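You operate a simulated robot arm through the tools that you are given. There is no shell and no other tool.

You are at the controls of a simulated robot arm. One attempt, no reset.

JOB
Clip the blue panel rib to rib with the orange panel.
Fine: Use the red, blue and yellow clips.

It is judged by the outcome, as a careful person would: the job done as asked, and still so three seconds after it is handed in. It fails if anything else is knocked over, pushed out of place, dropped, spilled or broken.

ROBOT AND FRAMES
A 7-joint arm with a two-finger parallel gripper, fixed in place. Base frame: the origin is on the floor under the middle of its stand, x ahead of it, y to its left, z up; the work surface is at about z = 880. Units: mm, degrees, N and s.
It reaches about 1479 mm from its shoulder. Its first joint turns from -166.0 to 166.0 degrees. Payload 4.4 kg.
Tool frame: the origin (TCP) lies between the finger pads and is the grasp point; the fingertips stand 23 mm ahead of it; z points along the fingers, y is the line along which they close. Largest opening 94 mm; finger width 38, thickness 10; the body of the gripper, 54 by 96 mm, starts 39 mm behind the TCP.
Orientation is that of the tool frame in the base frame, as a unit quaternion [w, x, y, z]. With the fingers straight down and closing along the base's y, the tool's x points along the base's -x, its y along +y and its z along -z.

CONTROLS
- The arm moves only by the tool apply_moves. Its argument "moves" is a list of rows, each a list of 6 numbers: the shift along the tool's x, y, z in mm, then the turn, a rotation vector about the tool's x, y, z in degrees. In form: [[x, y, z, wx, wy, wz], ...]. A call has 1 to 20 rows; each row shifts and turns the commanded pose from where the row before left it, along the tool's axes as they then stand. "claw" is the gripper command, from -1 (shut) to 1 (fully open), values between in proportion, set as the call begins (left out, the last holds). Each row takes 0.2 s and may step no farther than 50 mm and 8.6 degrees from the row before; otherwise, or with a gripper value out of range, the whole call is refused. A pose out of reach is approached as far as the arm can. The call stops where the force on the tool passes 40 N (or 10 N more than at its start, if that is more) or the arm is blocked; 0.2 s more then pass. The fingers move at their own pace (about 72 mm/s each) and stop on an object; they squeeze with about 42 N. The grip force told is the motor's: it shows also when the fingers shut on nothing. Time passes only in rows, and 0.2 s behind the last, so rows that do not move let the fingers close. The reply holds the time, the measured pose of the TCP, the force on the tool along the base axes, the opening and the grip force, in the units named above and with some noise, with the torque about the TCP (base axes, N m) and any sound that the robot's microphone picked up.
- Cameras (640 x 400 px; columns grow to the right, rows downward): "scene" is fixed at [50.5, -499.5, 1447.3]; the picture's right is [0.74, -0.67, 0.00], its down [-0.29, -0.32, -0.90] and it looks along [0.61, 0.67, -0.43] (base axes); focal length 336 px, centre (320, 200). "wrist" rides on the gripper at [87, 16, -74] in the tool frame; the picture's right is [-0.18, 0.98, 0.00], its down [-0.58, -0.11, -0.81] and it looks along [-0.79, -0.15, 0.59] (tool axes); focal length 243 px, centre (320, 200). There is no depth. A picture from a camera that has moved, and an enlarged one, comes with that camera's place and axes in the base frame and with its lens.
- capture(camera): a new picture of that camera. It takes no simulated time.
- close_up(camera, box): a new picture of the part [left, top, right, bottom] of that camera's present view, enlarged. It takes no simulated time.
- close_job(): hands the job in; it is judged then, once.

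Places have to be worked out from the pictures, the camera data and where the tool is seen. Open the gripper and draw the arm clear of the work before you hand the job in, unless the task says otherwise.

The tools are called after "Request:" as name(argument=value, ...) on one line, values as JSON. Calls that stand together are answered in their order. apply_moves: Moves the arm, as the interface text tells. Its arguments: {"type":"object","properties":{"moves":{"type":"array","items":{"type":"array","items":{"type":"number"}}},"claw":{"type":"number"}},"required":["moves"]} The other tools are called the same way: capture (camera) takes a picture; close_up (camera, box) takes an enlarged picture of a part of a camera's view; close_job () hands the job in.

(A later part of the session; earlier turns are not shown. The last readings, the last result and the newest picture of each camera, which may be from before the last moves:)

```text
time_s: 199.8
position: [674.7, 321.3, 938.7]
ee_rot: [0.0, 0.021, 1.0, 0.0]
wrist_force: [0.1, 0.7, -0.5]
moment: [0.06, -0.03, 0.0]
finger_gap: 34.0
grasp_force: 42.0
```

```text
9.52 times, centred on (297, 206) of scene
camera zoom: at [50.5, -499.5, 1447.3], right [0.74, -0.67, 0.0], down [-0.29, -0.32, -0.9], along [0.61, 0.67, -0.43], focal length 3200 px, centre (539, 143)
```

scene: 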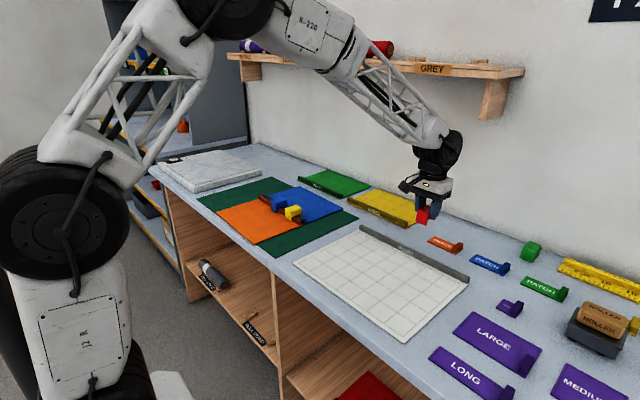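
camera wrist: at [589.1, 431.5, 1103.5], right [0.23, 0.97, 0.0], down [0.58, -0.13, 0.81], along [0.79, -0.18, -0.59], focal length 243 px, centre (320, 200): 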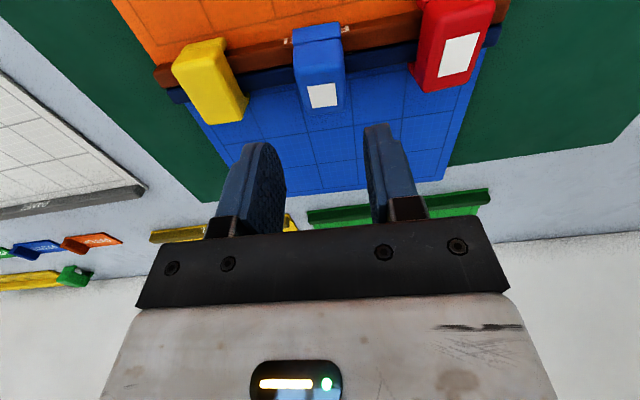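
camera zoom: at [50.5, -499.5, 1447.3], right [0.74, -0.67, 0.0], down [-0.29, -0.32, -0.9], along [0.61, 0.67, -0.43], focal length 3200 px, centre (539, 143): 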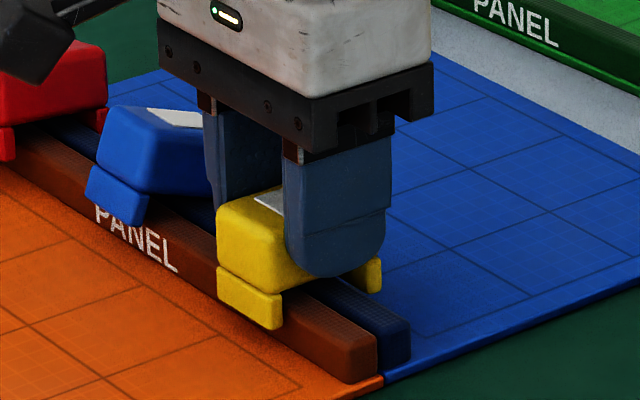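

Yellow is upright in the grip, plate still up. I press past the hold to full depth, recentre it sideways, then slide it along the ribs by 16 mm.

Request:
apply_moves(moves=[[0, 0, 1.5, 0, 0, 0], [0, 0, 1.5, 0, 0, 0], [0, 0, 1, 0, 0, 0], [0, 0, 0, 0, 0, 0]])

Request:
apply_moves(moves=[[3.5, 0, 0, 0, 0, 0], [0, 0, 1, 0, 0, 0], [0, 0, 0, 0, 0, 0], [0, 0, 0, 0, 0, 0]])

Request:
close_up(camera="wrist", box=[260, 70, 380, 220])

```text
time_s: 200.8
position: [674.7, 322.2, 934.9]
ee_rot: [0.0, 0.022, 1.0, 0.0]
wrist_force: [0.2, -0.6, -0.4]
moment: [-0.03, 0.02, 0.01]
finger_gap: 34.1
grasp_force: 41.9
```

```text
time_s: 201.8
position: [671.5, 321.9, 934.9]
ee_rot: [-0.001, 0.022, 1.0, 0.0]
wrist_force: [-0.3, -0.6, 0.4]
moment: [0.0, 0.01, 0.0]
finger_gap: 33.9
grasp_force: 42.0
```

```text
2.67 times, centred on (320, 145) of wrist
camera zoom: at [585.9, 342.4, 1009.1], right [0.23, 0.97, 0.0], down [0.58, -0.13, 0.81], along [0.79, -0.18, -0.59], focal length 647 px, centre (320, 347)
```

zoom: 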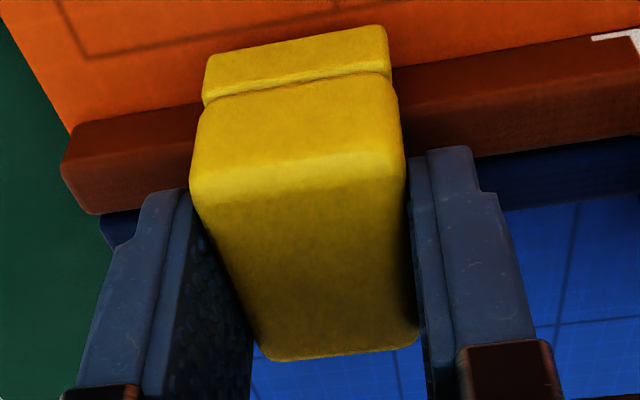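

Hold broken, clip at depth and free. I slide it 16 mm along +y and look for the plate.

Request:
apply_moves(moves=[[0, 4, 0, 0, 0, 0], [0, 4, 0, 0, 0, 0], [0, 4, 0, 0, 0, 0], [0, 4, 0, 0, 0, 0], [0, 0, 0, 0, 0, 0], [0, 0, 0, 0, 0, 0]])

Request:
close_up(camera="wrist", box=[260, 70, 380, 220])

```text
time_s: 203.2
position: [672.9, 335.5, 934.2]
ee_rot: [0.0, 0.022, 1.0, -0.001]
wrist_force: [0.5, 0.7, -0.3]
moment: [0.02, 0.01, -0.02]
finger_gap: 34.0
grasp_force: 41.8
```

```text
2.67 times, centred on (320, 145) of wrist
camera zoom: at [586.8, 357.2, 1009.3], right [0.23, 0.97, 0.0], down [0.58, -0.13, 0.81], along [0.79, -0.18, -0.59], focal length 647 px, centre (320, 347)
```

zoom: 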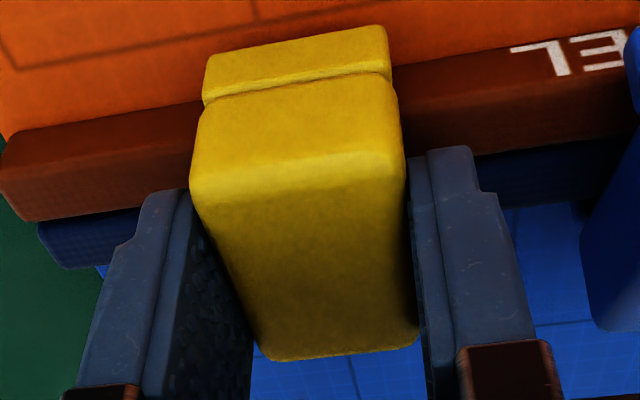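

No re-engagement from sliding. There's another possibility: plate-down at full depth may be the "home" state that joins the panels, with the plate only warning of a clip not yet home. I'll test that: set all three home, then nudge the blue panel and see if orange moves with it. First I slide yellow back and release it at depth.

Request:
apply_moves(moves=[[0, -4, 0, 0, 0, 0], [0, -4, 0, 0, 0, 0], [0, -4, 0, 0, 0, 0], [0, 0, 0.5, 0, 0, 0], [0, 0, 0, 0, 0, 0], [0, 0, 0, 0, 0, 0]])

Request:
apply_moves(moves=[[0, 0, 0, 0, 0, 0], [0, 0, 0, 0, 0, 0], [0, 0, 0, 0, 0, 0]], claw=-0.05)

Request:
apply_moves(moves=[[0, 0, -5, 0, 0, 0], [0, 0, -10, 0, 0, 0], [0, 0, -20, 0, 0, 0], [0, 0, -25, 0, 0, 0], [0, 0, -25, 0, 0, 0], [0, 0, 0, 0, 0, 0]])

Request:
close_up(camera="scene", box=[252, 178, 316, 226])

Request:
capture(camera="wrist")

```text
time_s: 204.6
position: [672.3, 325.4, 934.9]
ee_rot: [-0.001, 0.022, 1.0, 0.0]
wrist_force: [0.5, 0.3, 0.4]
moment: [-0.02, 0.01, -0.02]
finger_gap: 33.8
grasp_force: 41.7
```

```text
time_s: 205.4
position: [671.1, 325.2, 934.0]
ee_rot: [0.0, 0.022, 1.0, 0.0]
wrist_force: [0.0, 0.3, 1.0]
moment: [0.01, -0.01, 0.04]
finger_gap: 44.5
grasp_force: 0.1
```

```text
time_s: 206.8
position: [672.5, 324.4, 1018.6]
ee_rot: [0.0, 0.022, 1.0, -0.001]
wrist_force: [0.3, 0.9, 0.1]
moment: [0.01, 0.03, -0.01]
finger_gap: 44.5
grasp_force: 0.0
```

```text
8.33 times, centred on (284, 202) of scene
camera zoom: at [50.5, -499.5, 1447.3], right [0.74, -0.67, 0.0], down [-0.29, -0.32, -0.9], along [0.61, 0.67, -0.43], focal length 2800 px, centre (620, 183)
```

zoom: 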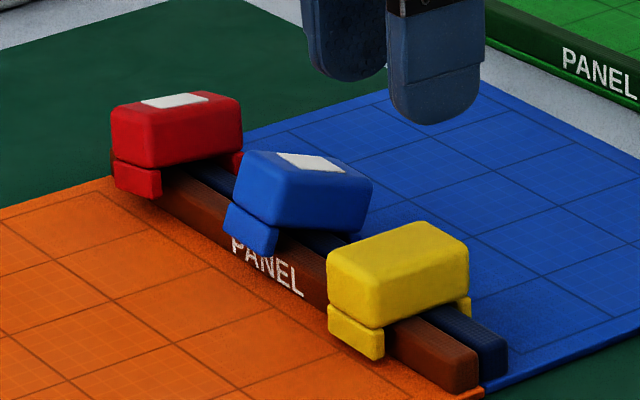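

```text
taken
camera wrist: at [586.3, 344.5, 1094.0], right [0.23, 0.97, 0.0], down [0.58, -0.13, 0.81], along [0.79, -0.18, -0.59], focal length 243 px, centre (320, 200)
```

wrist: 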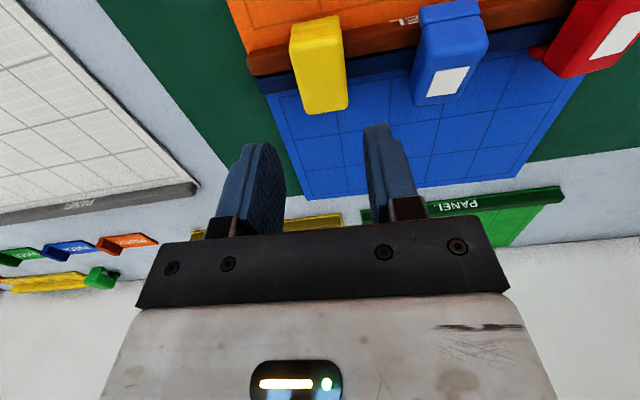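

Yellow sits neat at full depth. Next I press the tilted blue clip level and home with the closed fingertips on its high side.

Request:
apply_moves(moves=[[6, 43, 0, 0, 0, 0], [6, 43, 0, 0, 0, 0], [0, 0, 20, 0, 0, 0], [0, 0, 20, 0, 0, 0], [0, 0, 0, 0, 0, 0], [0, 0, 0, 0, 0, 0]], claw=-1)

Request:
close_up(camera="scene", box=[252, 168, 316, 216])

Request:
capture(camera="wrist")

```text
time_s: 208.2
position: [663.8, 412.7, 979.5]
ee_rot: [0.001, 0.022, 1.0, 0.0]
wrist_force: [0.1, -0.1, 1.2]
moment: [-0.03, 0.01, -0.02]
finger_gap: 0.1
grasp_force: 42.3
```

```text
8.33 times, centred on (284, 192) of scene
camera zoom: at [50.5, -499.5, 1447.3], right [0.74, -0.67, 0.0], down [-0.29, -0.32, -0.9], along [0.61, 0.67, -0.43], focal length 2800 px, centre (620, 267)
```

zoom: 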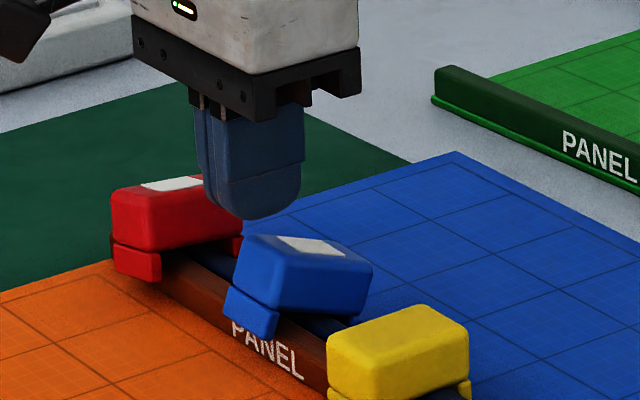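

```text
taken
camera wrist: at [577.8, 432.8, 1053.5], right [0.23, 0.97, 0.0], down [0.58, -0.13, 0.81], along [0.79, -0.18, -0.59], focal length 243 px, centre (320, 200)
```

wrist: 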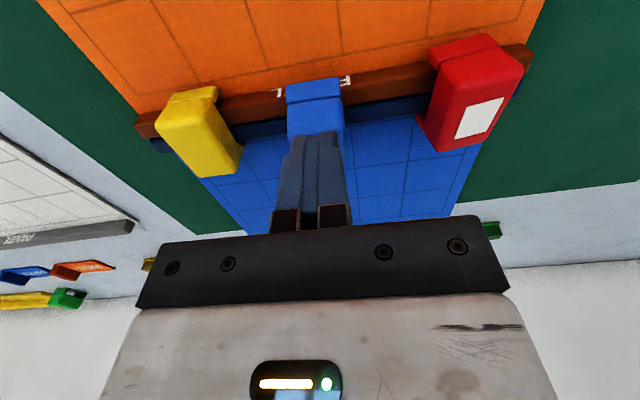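

The closed fingertips are above blue's high side. I lower gently onto it.

Request:
apply_moves(moves=[[0, 0, 10, 0, 0, 0], [0, 0, 4, 0, 0, 0], [0, 0, 3, 0, 0, 0], [0, 0, 0, 0, 0, 0], [0, 0, 0, 0, 0, 0]])

Request:
apply_moves(moves=[[0, 0, 3, 0, 0, 0], [0, 0, 3, 0, 0, 0], [0, 0, 0, 0, 0, 0], [0, 0, 0, 0, 0, 0]])

Request:
close_up(camera="scene", box=[258, 175, 306, 211])

```text
time_s: 209.4
position: [663.9, 410.9, 960.1]
ee_rot: [0.0, 0.022, 1.0, -0.002]
wrist_force: [-0.9, 0.9, 0.4]
moment: [0.0, -0.01, 0.02]
finger_gap: 0.1
grasp_force: 41.8
```

```text
time_s: 210.4
position: [663.5, 411.7, 955.4]
ee_rot: [0.0, 0.021, 1.0, 0.0]
wrist_force: [-0.7, 0.6, 0.1]
moment: [0.0, -0.01, 0.0]
finger_gap: 0.3
grasp_force: 42.4
```

```text
11.11 times, centred on (282, 193) of scene
camera zoom: at [50.5, -499.5, 1447.3], right [0.74, -0.67, 0.0], down [-0.29, -0.32, -0.9], along [0.61, 0.67, -0.43], focal length 3733 px, centre (742, 278)
```

zoom: 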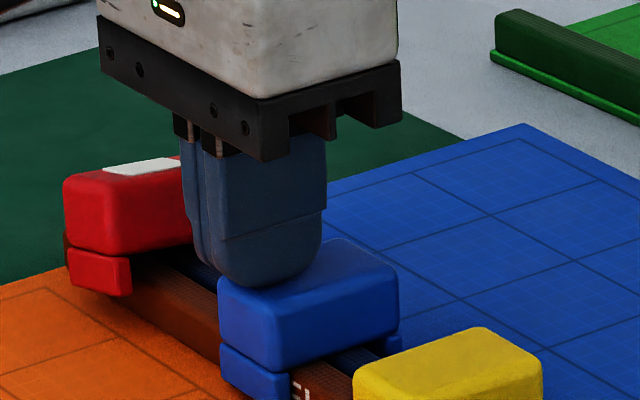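

Blue is level now. I continue down until firm contact to seat it.

Request:
apply_moves(moves=[[-6, 0, 0, 0, 0, 0], [0, 0, 2, 0, 0, 0], [0, 0, 2, 0, 0, 0], [0, 0, 0, 0, 0, 0], [0, 0, 0, 0, 0, 0]])

Request:
apply_moves(moves=[[0, 0, 1.5, 0, 0, 0], [0, 0, 0, 0, 0, 0], [0, 0, 0, 0, 0, 0]])

Request:
close_up(camera="scene", box=[258, 175, 306, 211])

```text
time_s: 211.6
position: [668.5, 412.4, 952.7]
ee_rot: [0.001, 0.022, 1.0, 0.001]
wrist_force: [-0.5, 2.1, 24.6]
moment: [0.06, -0.1, 0.01]
finger_gap: 0.0
grasp_force: 41.8
```

```text
time_s: 212.1
position: [669.0, 412.6, 952.0]
ee_rot: [0.001, 0.022, 1.0, 0.001]
wrist_force: [-3.6, -0.6, 12.7]
moment: [-0.03, 0.1, -0.02]
finger_gap: 0.1
grasp_force: 42.3
stopped in row 2: the force on the tool passed its limit at 42 N (the readings are from after the stop); the commanded pose is now the measured one
```

```text
11.11 times, centred on (282, 193) of scene
camera zoom: at [50.5, -499.5, 1447.3], right [0.74, -0.67, 0.0], down [-0.29, -0.32, -0.9], along [0.61, 0.67, -0.43], focal length 3733 px, centre (742, 278)
```

zoom: 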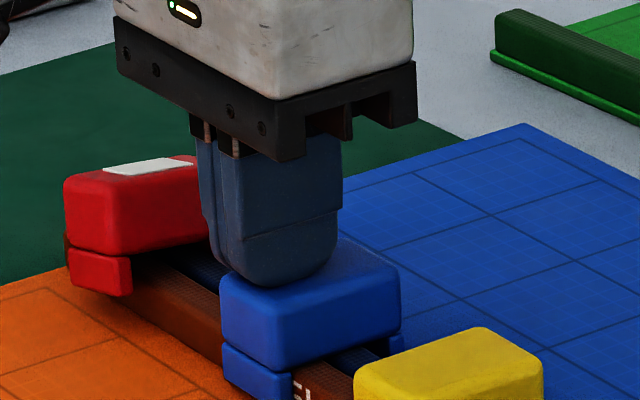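

Blue is hard down at full depth. I rise, and do the same to red, pressing on its top centre.

Request:
apply_moves(moves=[[0, 0, -8, 0, 0, 0], [0, 0, -20, 0, 0, 0], [0, 0, -20, 0, 0, 0], [-2, 42, 0, 0, 0, 0], [-2, 41, 0, 0, 0, 0], [0, 0, 0, 0, 0, 0], [0, 0, 0, 0, 0, 0]])

Request:
close_up(camera="scene", box=[252, 168, 316, 216])

Request:
capture(camera="wrist")

```text
time_s: 213.7
position: [675.9, 495.0, 1000.2]
ee_rot: [0.001, 0.022, 1.0, 0.001]
wrist_force: [0.6, 0.2, -0.1]
moment: [0.02, 0.01, 0.03]
finger_gap: 0.0
grasp_force: 42.5
```

```text
8.33 times, centred on (284, 192) of scene
camera zoom: at [50.5, -499.5, 1447.3], right [0.74, -0.67, 0.0], down [-0.29, -0.32, -0.9], along [0.61, 0.67, -0.43], focal length 2800 px, centre (620, 267)
```

zoom: 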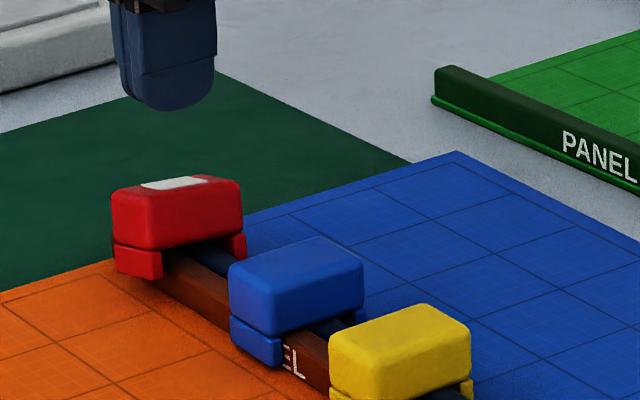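

```text
taken
camera wrist: at [591.1, 514.5, 1074.2], right [0.23, 0.97, 0.0], down [0.57, -0.14, 0.81], along [0.79, -0.18, -0.59], focal length 243 px, centre (320, 200)
```

wrist: 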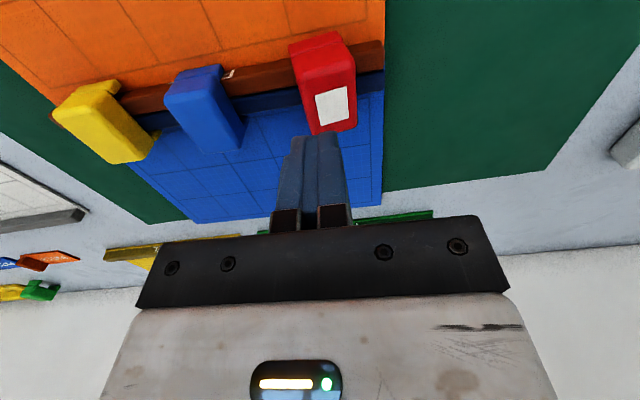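

Blue and yellow sit level at full depth. I press red down on its top centre until it seats.

Request:
apply_moves(moves=[[0, 0, 20, 0, 0, 0], [0, 0, 18, 0, 0, 0], [0, 0, 4, 0, 0, 0], [0, 0, 0, 0, 0, 0], [0, 0, 0, 0, 0, 0]])

Request:
apply_moves(moves=[[0, 0, 1.5, 0, 0, 0], [0, 0, 1.5, 0, 0, 0], [0, 0, 0, 0, 0, 0]])

Request:
apply_moves(moves=[[0, 0, 1.5, 0, 0, 0], [0, 0, 1, 0, 0, 0], [0, 0, 0, 0, 0, 0]])

Request:
close_up(camera="scene", box=[246, 168, 294, 204])

```text
time_s: 214.8
position: [677.7, 493.6, 957.6]
ee_rot: [0.001, 0.021, 1.0, 0.0]
wrist_force: [0.6, -0.2, -0.1]
moment: [-0.03, 0.0, 0.03]
finger_gap: 0.0
grasp_force: 41.9
```

```text
time_s: 215.7
position: [676.6, 494.2, 954.6]
ee_rot: [0.001, 0.022, 1.0, 0.001]
wrist_force: [0.4, 0.5, 1.1]
moment: [0.04, 0.0, 0.03]
finger_gap: 0.2
grasp_force: 41.6
```

```text
time_s: 216.4
position: [677.0, 494.1, 952.3]
ee_rot: [0.002, 0.022, 1.0, 0.001]
wrist_force: [-0.5, -0.8, 12.0]
moment: [-0.01, 0.02, 0.01]
finger_gap: 0.0
grasp_force: 42.3
```

```text
11.11 times, centred on (270, 186) of scene
camera zoom: at [50.5, -499.5, 1447.3], right [0.74, -0.67, 0.0], down [-0.29, -0.32, -0.9], along [0.61, 0.67, -0.43], focal length 3733 px, centre (876, 356)
```

zoom: 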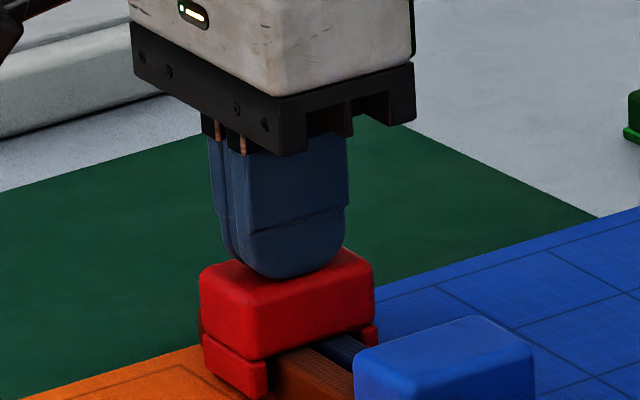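

Red is at full depth too (hard contact). Now the test: I move to the right end of the ribs to nudge only the blue rib's end along +y.

Request:
apply_moves(moves=[[0, 0, -20, 0, 0, 0], [0, 0, -38, 0, 0, 0], [-4.1, -40.5, 0, 0, 0, 0], [-4.1, -40.5, 0, 0, 0, 0], [-4.1, -40.5, 0, 0, 0, 0], [-4.1, -40.5, 0, 0, 0, 0], [-4.1, -40.5, 0, 0, 0, 0], [-4.1, -40.5, 0, 0, 0, 0], [0, 0, 0, 0, 0, 0], [0, 0, 0, 0, 0, 0]])

Request:
close_up(camera="scene", box=[240, 160, 320, 225])

Request:
capture(camera="wrist")

```text
time_s: 218.7
position: [690.3, 251.9, 1008.5]
ee_rot: [0.001, 0.022, 1.0, 0.001]
wrist_force: [0.4, 0.0, 0.6]
moment: [0.01, -0.01, 0.05]
finger_gap: 0.1
grasp_force: 41.9
```

```text
6.15 times, centred on (280, 192) of scene
camera zoom: at [50.5, -499.5, 1447.3], right [0.74, -0.67, 0.0], down [-0.29, -0.32, -0.9], along [0.61, 0.67, -0.43], focal length 2068 px, centre (566, 246)
```

zoom: 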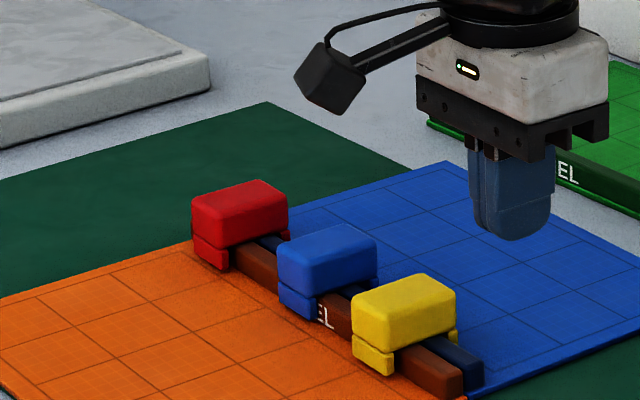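

```text
taken
camera wrist: at [604.8, 272.5, 1082.5], right [0.23, 0.97, 0.0], down [0.57, -0.13, 0.81], along [0.79, -0.18, -0.59], focal length 243 px, centre (320, 200)
```

wrist: 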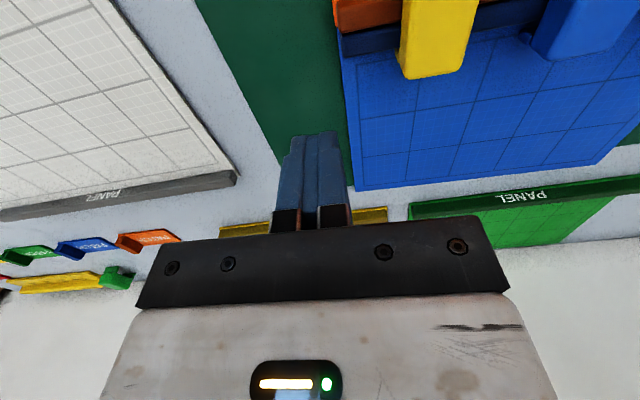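

All three clips are level and home. I take a reference close-up of the rib ends, then descend beside the blue rib's end.

Request:
close_up(camera="scene", box=[286, 205, 318, 229])

Request:
apply_moves(moves=[[0, 0, 35, 0, 0, 0], [0, 0, 35, 0, 0, 0], [0, 0, 18, 0, 0, 0], [0, 0, 5, 0, 0, 0], [0, 0, 0, 0, 0, 0], [0, 0, 0, 0, 0, 0]])

Request:
close_up(camera="scene", box=[280, 195, 328, 231])

Request:
capture(camera="wrist")

```text
16.00 times, centred on (302, 217) of scene
camera zoom: at [50.5, -499.5, 1447.3], right [0.74, -0.67, 0.0], down [-0.29, -0.32, -0.9], along [0.61, 0.67, -0.43], focal length 5376 px, centre (608, -72)
```

zoom: 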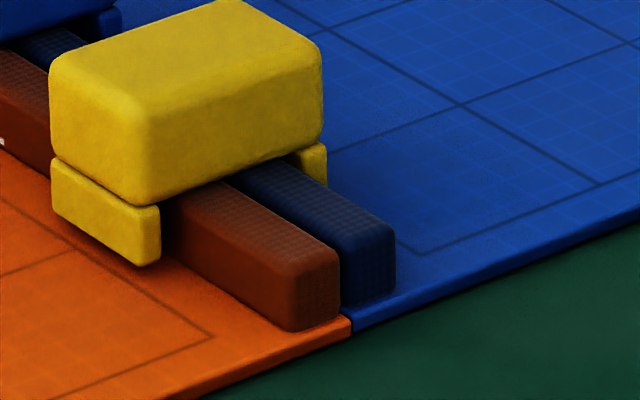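

```text
time_s: 220.1
position: [692.1, 249.5, 915.0]
ee_rot: [0.001, 0.022, 1.0, 0.001]
wrist_force: [0.2, -0.8, -0.6]
moment: [-0.01, 0.02, 0.03]
finger_gap: 0.0
grasp_force: 42.2
```

```text
11.11 times, centred on (304, 213) of scene
camera zoom: at [50.5, -499.5, 1447.3], right [0.74, -0.67, 0.0], down [-0.29, -0.32, -0.9], along [0.61, 0.67, -0.43], focal length 3733 px, centre (498, 56)
```

zoom: 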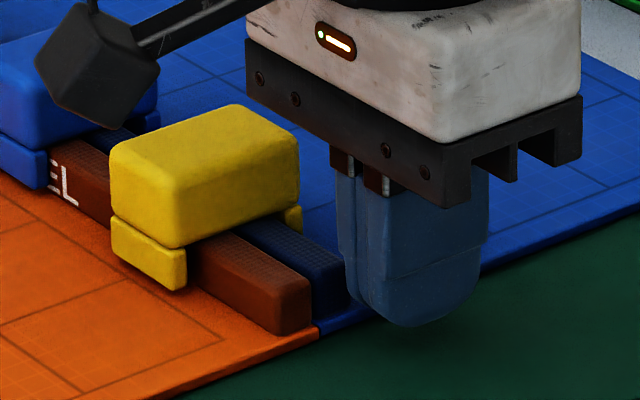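

```text
taken
camera wrist: at [606.1, 269.7, 990.2], right [0.23, 0.97, 0.0], down [0.57, -0.14, 0.81], along [0.79, -0.18, -0.59], focal length 243 px, centre (320, 200)
```

wrist: 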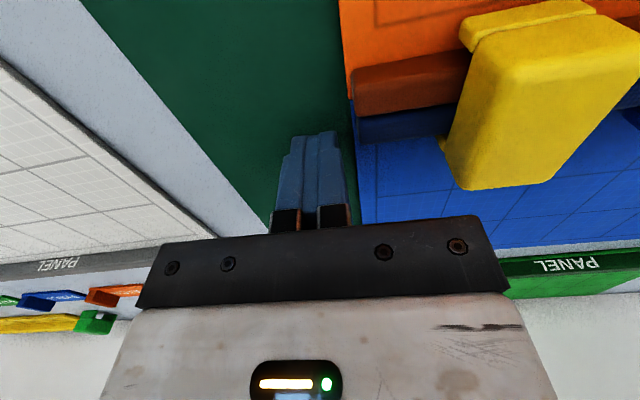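

The finger is clear of orange and lined up with the blue rib's end. I push along +y slowly and watch the force.

Request:
apply_moves(moves=[[0, 6, 0, 0, 0, 0], [0, 5, 0, 0, 0, 0], [0, 2, 0, 0, 0, 0], [0, 0, 0, 0, 0, 0], [0, 0, 0, 0, 0, 0]])

Request:
apply_moves(moves=[[0, 1.5, 0, 0, 0, 0], [0, 0, 0, 0, 0, 0]])

Request:
apply_moves(moves=[[0, 1.5, 0, 0, 0, 0], [0, 0, 0, 0, 0, 0]])

Request:
close_up(camera="scene", box=[280, 195, 328, 231])

```text
time_s: 221.2
position: [691.0, 262.6, 916.1]
ee_rot: [0.001, 0.022, 1.0, 0.001]
wrist_force: [-1.1, -0.9, -0.2]
moment: [0.03, 0.02, 0.02]
finger_gap: 0.0
grasp_force: 41.1
```

```text
time_s: 221.8
position: [693.1, 264.1, 915.6]
ee_rot: [0.001, 0.021, 1.0, 0.001]
wrist_force: [0.5, -1.2, 0.4]
moment: [-0.04, 0.01, 0.04]
finger_gap: 0.0
grasp_force: 42.0
```

```text
time_s: 222.4
position: [691.5, 267.3, 915.7]
ee_rot: [0.001, 0.022, 1.0, 0.0]
wrist_force: [-0.2, -0.8, 0.3]
moment: [-0.03, -0.01, -0.01]
finger_gap: 0.0
grasp_force: 41.8
```

```text
11.11 times, centred on (304, 213) of scene
camera zoom: at [50.5, -499.5, 1447.3], right [0.74, -0.67, 0.0], down [-0.29, -0.32, -0.9], along [0.61, 0.67, -0.43], focal length 3733 px, centre (498, 56)
```

zoom: 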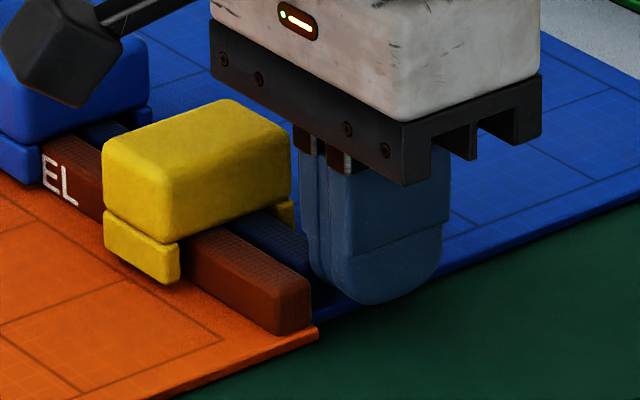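

That settles it: the blue panel slid about 3 mm while orange stayed, so plate-down does not join them; plate-up does. I back off and go to the far end to push the blue panel back into line.

Request:
apply_moves(moves=[[0, -8, 0, 0, 0, 0], [0, 0, -35, 0, 0, 0], [0, 0, -45, 0, 0, 0], [0, 0, -20, 0, 0, 0], [0, 0, 0, 0, 0, 0]])

Request:
close_up(camera="scene", box=[286, 205, 318, 229])

Request:
apply_moves(moves=[[2, 45, 0, 0, 0, 0], [0, 45, 0, 0, 0, 0], [0, 45, 0, 0, 0, 0], [0, 45, 0, 0, 0, 0], [0, 45, 0, 0, 0, 0], [0, 45, 0, 0, 0, 0], [0, 46, 0, 0, 0, 0], [0, 0, 0, 0, 0, 0], [0, 0, 0, 0, 0, 0]])

Request:
capture(camera="wrist")

Request:
close_up(camera="scene", box=[225, 140, 305, 205])

```text
time_s: 223.7
position: [692.9, 258.4, 1014.6]
ee_rot: [0.001, 0.022, 1.0, 0.001]
wrist_force: [-0.7, 0.3, -0.1]
moment: [0.03, -0.01, -0.01]
finger_gap: 0.2
grasp_force: 41.7
```

```text
16.00 times, centred on (302, 217) of scene
camera zoom: at [50.5, -499.5, 1447.3], right [0.74, -0.67, 0.0], down [-0.29, -0.32, -0.9], along [0.61, 0.67, -0.43], focal length 5376 px, centre (608, -72)
```

zoom: 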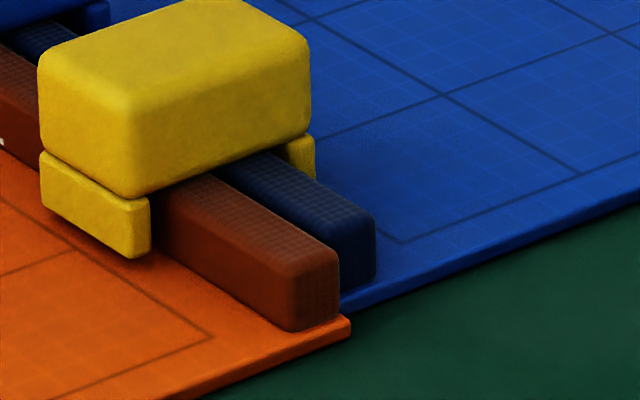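

```text
time_s: 225.7
position: [700.8, 572.6, 1021.2]
ee_rot: [0.001, 0.022, 1.0, 0.001]
wrist_force: [-0.4, 0.0, 0.4]
moment: [0.03, 0.02, 0.03]
finger_gap: 0.0
grasp_force: 42.2
```

```text
taken
camera wrist: at [614.7, 592.7, 1094.2], right [0.23, 0.97, 0.0], down [0.57, -0.13, 0.81], along [0.79, -0.18, -0.59], focal length 243 px, centre (320, 200)
```

wrist: 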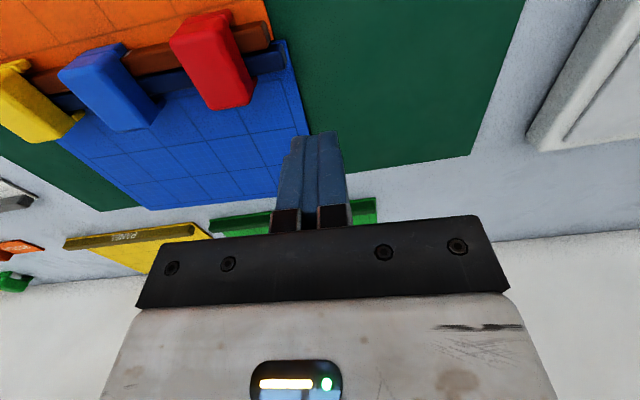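

```text
6.15 times, centred on (265, 172) of scene
camera zoom: at [50.5, -499.5, 1447.3], right [0.74, -0.67, 0.0], down [-0.29, -0.32, -0.9], along [0.61, 0.67, -0.43], focal length 2068 px, centre (658, 369)
```

zoom: 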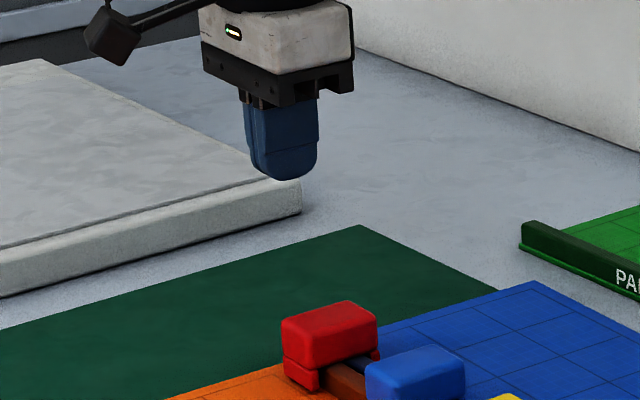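

The blue panel is about 6 mm too far in +y. I descend beyond its far rib end and push it back gradually.

Request:
apply_moves(moves=[[0, 0, 40, 0, 0, 0], [0, 0, 40, 0, 0, 0], [0, 0, 20, 0, 0, 0], [0, 0, 5, 0, 0, 0], [0, 0, 0, 0, 0, 0], [0, 0, 0, 0, 0, 0]])

Request:
close_up(camera="scene", box=[235, 160, 299, 208])

Request:
apply_moves(moves=[[0, -6, 0, 0, 0, 0], [0, -5, 0, 0, 0, 0], [0, -3, 0, 0, 0, 0], [0, 0, 0, 0, 0, 0], [0, 0, 0, 0, 0, 0]])

Request:
close_up(camera="scene", box=[286, 205, 318, 229])

```text
time_s: 227.1
position: [702.4, 574.4, 909.6]
ee_rot: [0.001, 0.022, 1.0, 0.0]
wrist_force: [-0.1, 0.8, -0.6]
moment: [-0.02, 0.0, -0.01]
finger_gap: 0.4
grasp_force: 42.3
```

```text
8.33 times, centred on (267, 184) of scene
camera zoom: at [50.5, -499.5, 1447.3], right [0.74, -0.67, 0.0], down [-0.29, -0.32, -0.9], along [0.61, 0.67, -0.43], focal length 2800 px, centre (762, 333)
```

zoom: 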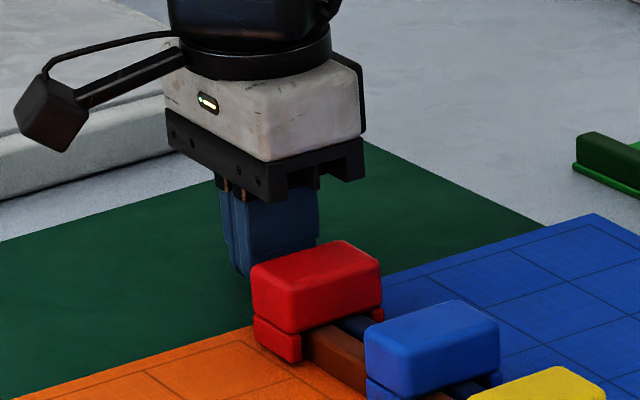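

```text
time_s: 228.2
position: [701.6, 559.1, 910.2]
ee_rot: [0.001, 0.022, 1.0, 0.001]
wrist_force: [0.1, 0.3, 0.1]
moment: [0.01, 0.0, -0.02]
finger_gap: 0.0
grasp_force: 42.4
```

```text
16.00 times, centred on (302, 217) of scene
camera zoom: at [50.5, -499.5, 1447.3], right [0.74, -0.67, 0.0], down [-0.29, -0.32, -0.9], along [0.61, 0.67, -0.43], focal length 5376 px, centre (608, -72)
```

zoom: 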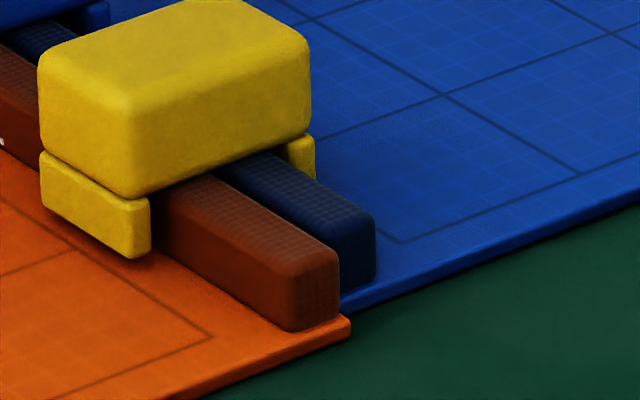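

Not in contact yet, and the tip is a bit low; I raise 4 mm and continue pushing in small steps.

Request:
apply_moves(moves=[[0, 0, -4.5, 0, 0, 0], [0, -2, 0, 0, 0, 0], [0, -2, 0, 0, 0, 0], [0, 0, 0, 0, 0, 0], [0, 0, 0, 0, 0, 0]])

Request:
close_up(camera="scene", box=[286, 205, 318, 229])

Request:
apply_moves(moves=[[0, -2, 0, 0, 0, 0], [0, 0, 0, 0, 0, 0], [0, 0, 0, 0, 0, 0]])

Request:
close_up(camera="scene", box=[286, 205, 318, 229])

```text
time_s: 229.4
position: [701.7, 555.1, 917.5]
ee_rot: [0.001, 0.022, 1.0, 0.0]
wrist_force: [0.5, -0.6, -0.1]
moment: [0.02, -0.02, -0.01]
finger_gap: 0.1
grasp_force: 41.9
```

```text
16.00 times, centred on (302, 217) of scene
camera zoom: at [50.5, -499.5, 1447.3], right [0.74, -0.67, 0.0], down [-0.29, -0.32, -0.9], along [0.61, 0.67, -0.43], focal length 5376 px, centre (608, -72)
```

zoom: 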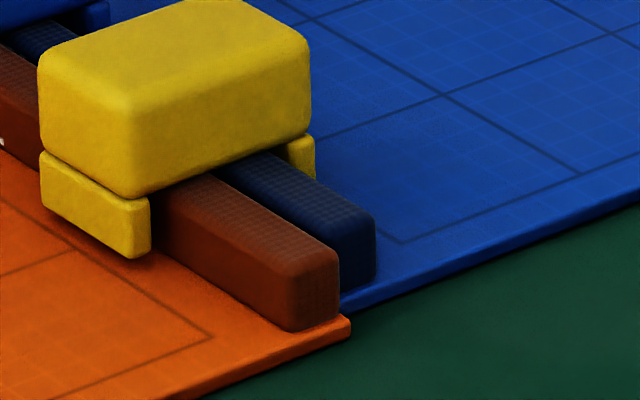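

```text
time_s: 230.2
position: [701.0, 554.8, 916.4]
ee_rot: [0.001, 0.021, 1.0, 0.002]
wrist_force: [-0.7, 0.0, 1.4]
moment: [-0.01, 0.01, 0.02]
finger_gap: 0.0
grasp_force: 42.1
```

```text
16.00 times, centred on (302, 217) of scene
camera zoom: at [50.5, -499.5, 1447.3], right [0.74, -0.67, 0.0], down [-0.29, -0.32, -0.9], along [0.61, 0.67, -0.43], focal length 5376 px, centre (608, -72)
```

zoom: 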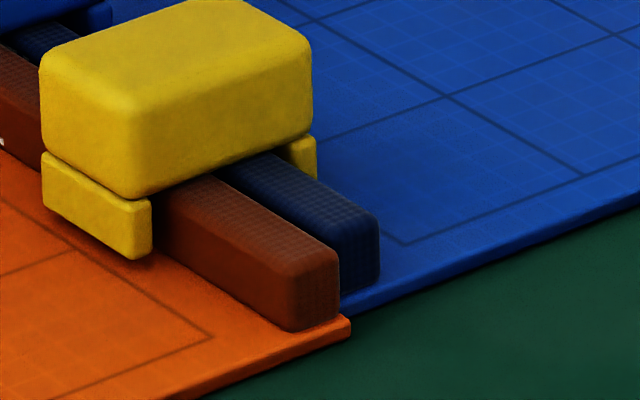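

Contact: blue has begun to move back. It needs about 5 mm more.

Request:
apply_moves(moves=[[0, -1.5, 0, 0, 0, 0], [0, -1.5, 0, 0, 0, 0], [0, -1, 0, 0, 0, 0], [0, 0, 0, 0, 0, 0], [0, 0, 0, 0, 0, 0]])

Request:
close_up(camera="scene", box=[286, 205, 318, 229])

```text
time_s: 231.4
position: [700.2, 550.6, 918.3]
ee_rot: [0.001, 0.022, 1.0, 0.001]
wrist_force: [-0.1, 0.6, 1.2]
moment: [-0.01, -0.01, 0.0]
finger_gap: 0.0
grasp_force: 42.0
```

```text
16.00 times, centred on (302, 217) of scene
camera zoom: at [50.5, -499.5, 1447.3], right [0.74, -0.67, 0.0], down [-0.29, -0.32, -0.9], along [0.61, 0.67, -0.43], focal length 5376 px, centre (608, -72)
```

zoom: 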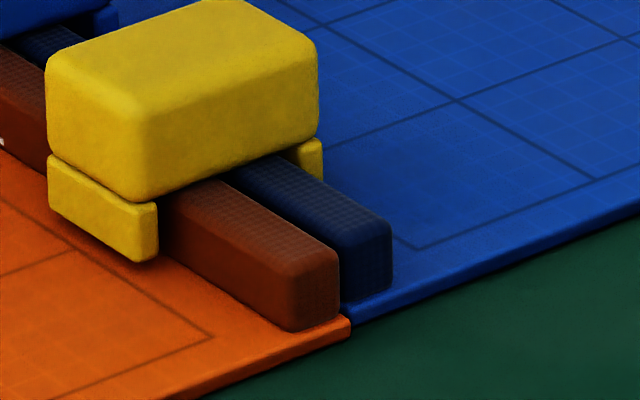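

Nearly aligned. I push 1 mm more and compare with the reference.

Request:
apply_moves(moves=[[0, -1.1, 0, 0, 0, 0], [0, 0, 0, 0, 0, 0], [0, 0, 0, 0, 0, 0]])

Request:
close_up(camera="scene", box=[286, 205, 318, 229])

```text
time_s: 232.2
position: [700.9, 550.4, 916.6]
ee_rot: [0.001, 0.023, 1.0, 0.002]
wrist_force: [-0.2, 1.8, 0.8]
moment: [0.01, 0.04, -0.03]
finger_gap: 0.0
grasp_force: 41.8
```

```text
16.00 times, centred on (302, 217) of scene
camera zoom: at [50.5, -499.5, 1447.3], right [0.74, -0.67, 0.0], down [-0.29, -0.32, -0.9], along [0.61, 0.67, -0.43], focal length 5376 px, centre (608, -72)
```

zoom: 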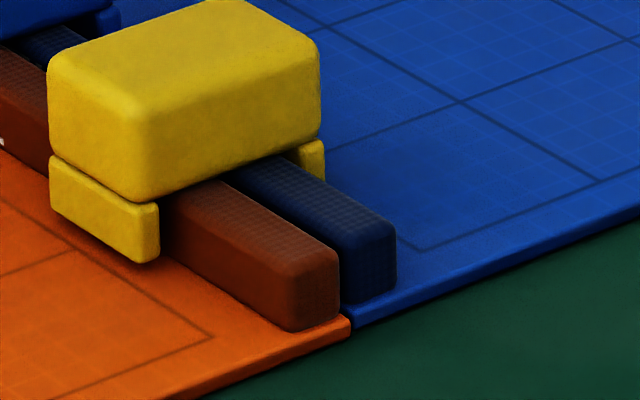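

Blue is back in line. I back off, rise and return above yellow for the next trial: hold it just above the catch range and let it drop freely to full depth.

Request:
apply_moves(moves=[[0, 7, 0, 0, 0, 0], [0, 0, -45, 0, 0, 0], [0, 0, -45, 0, 0, 0], [3.2, -39.8, 0, 0, 0, 0], [3.2, -39.8, 0, 0, 0, 0], [3.2, -39.8, 0, 0, 0, 0], [3.2, -39.8, 0, 0, 0, 0], [3.2, -39.8, 0, 0, 0, 0], [3.2, -39.8, 0, 0, 0, 0], [0, 0, 0, 0, 0, 0], [0, 0, 0, 0, 0, 0]], claw=-0.05)

Request:
close_up(camera="wrist", box=[220, 0, 420, 125])

Request:
close_up(camera="scene", box=[236, 165, 326, 231])

```text
time_s: 234.7
position: [671.5, 319.6, 1005.8]
ee_rot: [0.001, 0.022, 1.0, 0.001]
wrist_force: [0.7, 1.1, 0.5]
moment: [-0.02, 0.02, -0.01]
finger_gap: 45.0
grasp_force: 0.1
```

```text
3.20 times, centred on (320, 62) of wrist
camera zoom: at [585.7, 339.4, 1080.8], right [0.23, 0.97, 0.0], down [0.57, -0.14, 0.81], along [0.79, -0.18, -0.59], focal length 776 px, centre (320, 640)
```

zoom: 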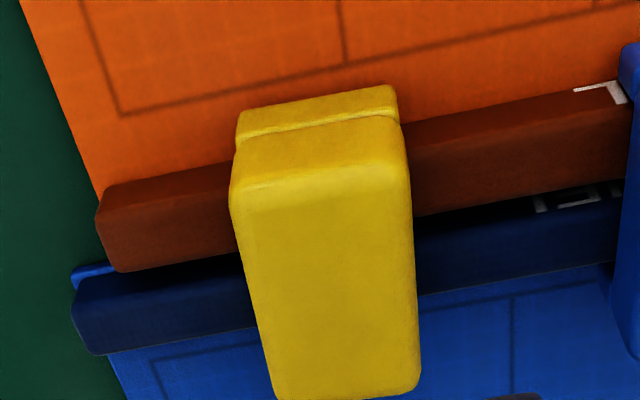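

```text
6.06 times, centred on (281, 198) of scene
camera zoom: at [50.5, -499.5, 1447.3], right [0.74, -0.67, 0.0], down [-0.29, -0.32, -0.9], along [0.61, 0.67, -0.43], focal length 2036 px, centre (556, 212)
```

zoom: 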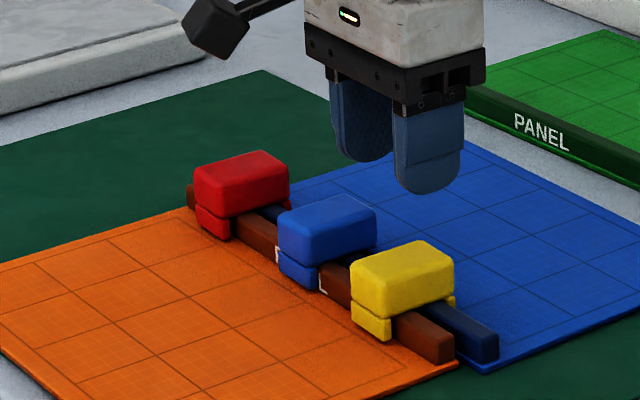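

Opening the fingers as I backed off shoved the blue panel: it's now offset with a gap. I inspect the right end to measure it before correcting.

Request:
close_up(camera="scene", box=[286, 205, 318, 229])

Request:
close_up(camera="scene", box=[255, 180, 303, 216])

Request:
capture(camera="scene")

```text
16.00 times, centred on (302, 217) of scene
camera zoom: at [50.5, -499.5, 1447.3], right [0.74, -0.67, 0.0], down [-0.29, -0.32, -0.9], along [0.61, 0.67, -0.43], focal length 5376 px, centre (608, -72)
```

zoom: 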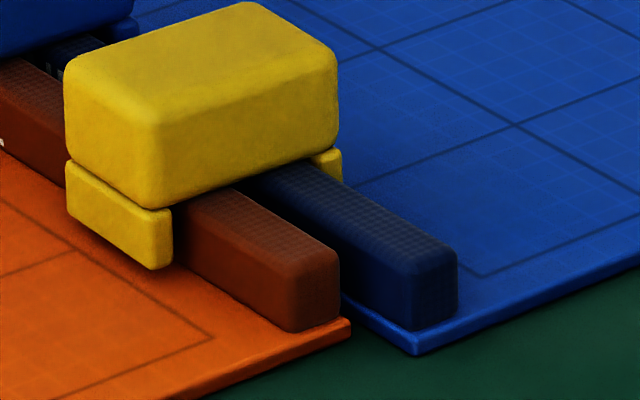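

```text
11.11 times, centred on (279, 198) of scene
camera zoom: at [50.5, -499.5, 1447.3], right [0.74, -0.67, 0.0], down [-0.29, -0.32, -0.9], along [0.61, 0.67, -0.43], focal length 3733 px, centre (776, 222)
```

zoom: 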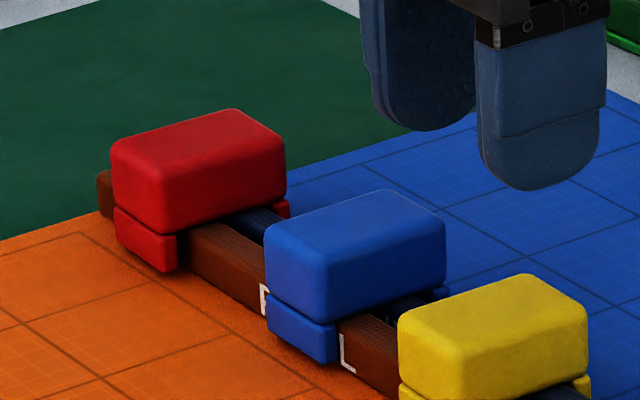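

```text
taken
```

scene: 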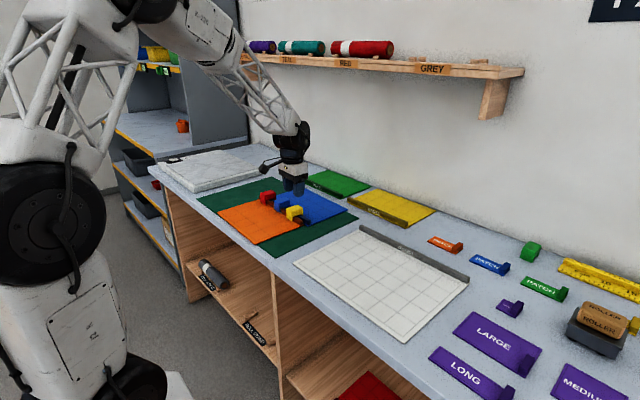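

The blue panel was pushed about 18 mm in -y with a slight turn. I close the fingers while high, go beyond its right rib end, and push it back along +y.

Request:
apply_moves(moves=[[-8, -29, 0, 0, 0, 0], [-8, -29, 0, 0, 0, 0], [-8.3, -30, 0, 0, 0, 0], [0, 0, 0, 0, 0, 0], [0, 0, 30, 0, 0, 0], [0, 0, 35, 0, 0, 0], [0, 0, 22, 0, 0, 0], [0, 0, 4, 0, 0, 0], [0, 0, 0, 0, 0, 0], [0, 0, 0, 0, 0, 0]], claw=-1)

Request:
close_up(camera="scene", box=[280, 195, 328, 231])

```text
time_s: 236.8
position: [692.5, 226.3, 915.0]
ee_rot: [0.0, 0.022, 1.0, 0.001]
wrist_force: [-0.2, -0.4, 0.2]
moment: [0.0, -0.01, 0.03]
finger_gap: 0.1
grasp_force: 42.0
```

```text
11.11 times, centred on (304, 213) of scene
camera zoom: at [50.5, -499.5, 1447.3], right [0.74, -0.67, 0.0], down [-0.29, -0.32, -0.9], along [0.61, 0.67, -0.43], focal length 3733 px, centre (498, 56)
```

zoom: 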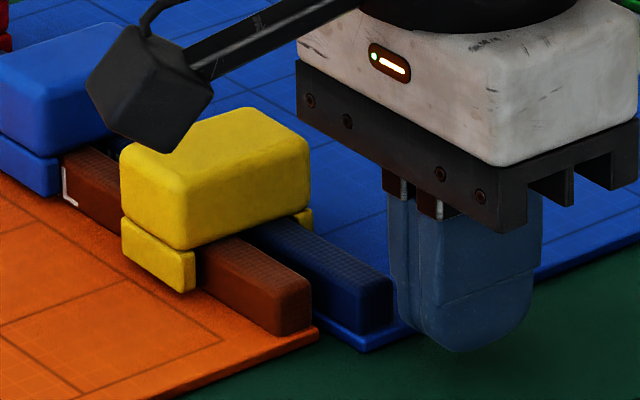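

I push in +y in small steps toward alignment.

Request:
apply_moves(moves=[[0, 7, 0, 0, 0, 0], [0, 7, 0, 0, 0, 0], [0, 5, 0, 0, 0, 0], [0, 5, 0, 0, 0, 0], [0, 4, 0, 0, 0, 0], [0, 0, 0, 0, 0, 0], [0, 0, 0, 0, 0, 0]])

Request:
close_up(camera="scene", box=[286, 205, 318, 229])

```text
time_s: 238.4
position: [694.3, 257.7, 915.5]
ee_rot: [0.0, 0.021, 1.0, 0.001]
wrist_force: [-0.3, -0.6, -0.3]
moment: [0.01, 0.01, 0.0]
finger_gap: 0.0
grasp_force: 41.9
```

```text
16.00 times, centred on (302, 217) of scene
camera zoom: at [50.5, -499.5, 1447.3], right [0.74, -0.67, 0.0], down [-0.29, -0.32, -0.9], along [0.61, 0.67, -0.43], focal length 5376 px, centre (608, -72)
```

zoom: 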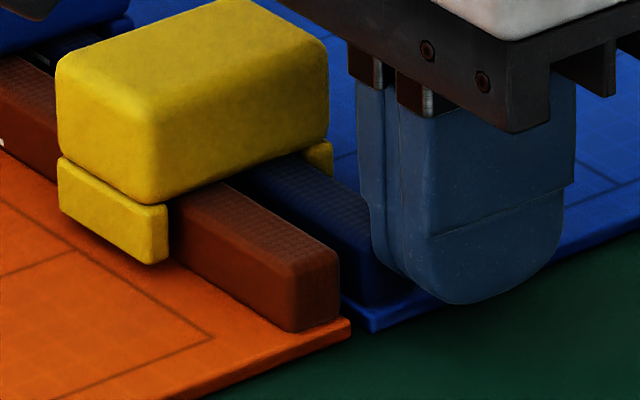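

About 4 mm more is needed in +y, plus a small gap to close later.

Request:
apply_moves(moves=[[0, 2, 0, 0, 0, 0], [0, 1.8, 0, 0, 0, 0], [0, 0, 0, 0, 0, 0], [0, 0, 0, 0, 0, 0]])

Request:
close_up(camera="scene", box=[286, 205, 318, 229])

```text
time_s: 239.4
position: [694.0, 260.4, 915.9]
ee_rot: [0.002, 0.021, 1.0, 0.001]
wrist_force: [-0.1, -1.6, 0.2]
moment: [0.01, 0.02, 0.0]
finger_gap: 0.0
grasp_force: 42.3
```

```text
16.00 times, centred on (302, 217) of scene
camera zoom: at [50.5, -499.5, 1447.3], right [0.74, -0.67, 0.0], down [-0.29, -0.32, -0.9], along [0.61, 0.67, -0.43], focal length 5376 px, centre (608, -72)
```

zoom: 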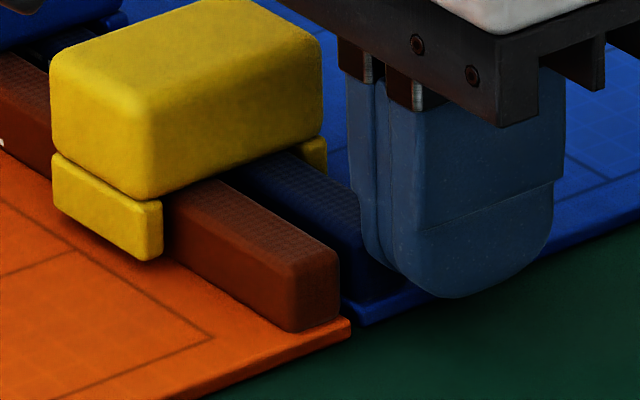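

One more millimetre, then I back off in -y with the fingers still closed, and rise.

Request:
apply_moves(moves=[[0, 1.1, 0, 0, 0, 0], [0, 0, 0, 0, 0, 0], [0, 0, 0, 0, 0, 0], [0, -8, 0, 0, 0, 0], [0, 0, -40, 0, 0, 0], [0, 0, -45, 0, 0, 0], [0, 0, 0, 0, 0, 0], [0, 0, 0, 0, 0, 0]])

Request:
close_up(camera="scene", box=[286, 205, 318, 229])

Request:
close_up(camera="scene", box=[236, 165, 326, 231])

```text
time_s: 241.2
position: [696.3, 255.9, 999.4]
ee_rot: [0.0, 0.022, 1.0, 0.001]
wrist_force: [0.6, 0.5, -0.1]
moment: [0.04, 0.02, -0.02]
finger_gap: 0.3
grasp_force: 41.5
```

```text
16.00 times, centred on (302, 217) of scene
camera zoom: at [50.5, -499.5, 1447.3], right [0.74, -0.67, 0.0], down [-0.29, -0.32, -0.9], along [0.61, 0.67, -0.43], focal length 5376 px, centre (608, -72)
```

zoom: 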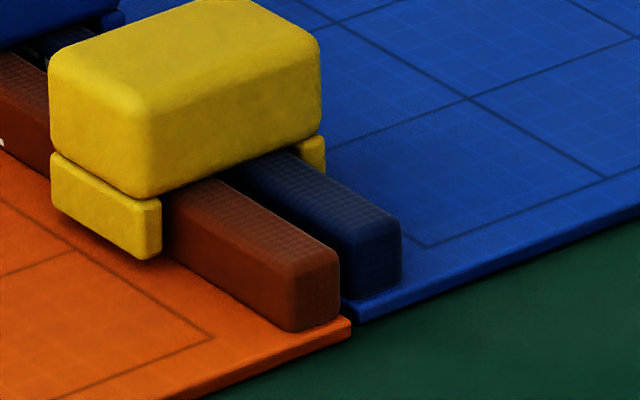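

```text
6.06 times, centred on (281, 198) of scene
camera zoom: at [50.5, -499.5, 1447.3], right [0.74, -0.67, 0.0], down [-0.29, -0.32, -0.9], along [0.61, 0.67, -0.43], focal length 2036 px, centre (556, 212)
```

zoom: 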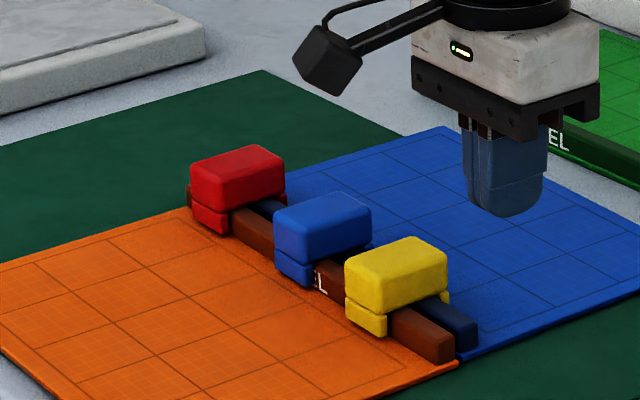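

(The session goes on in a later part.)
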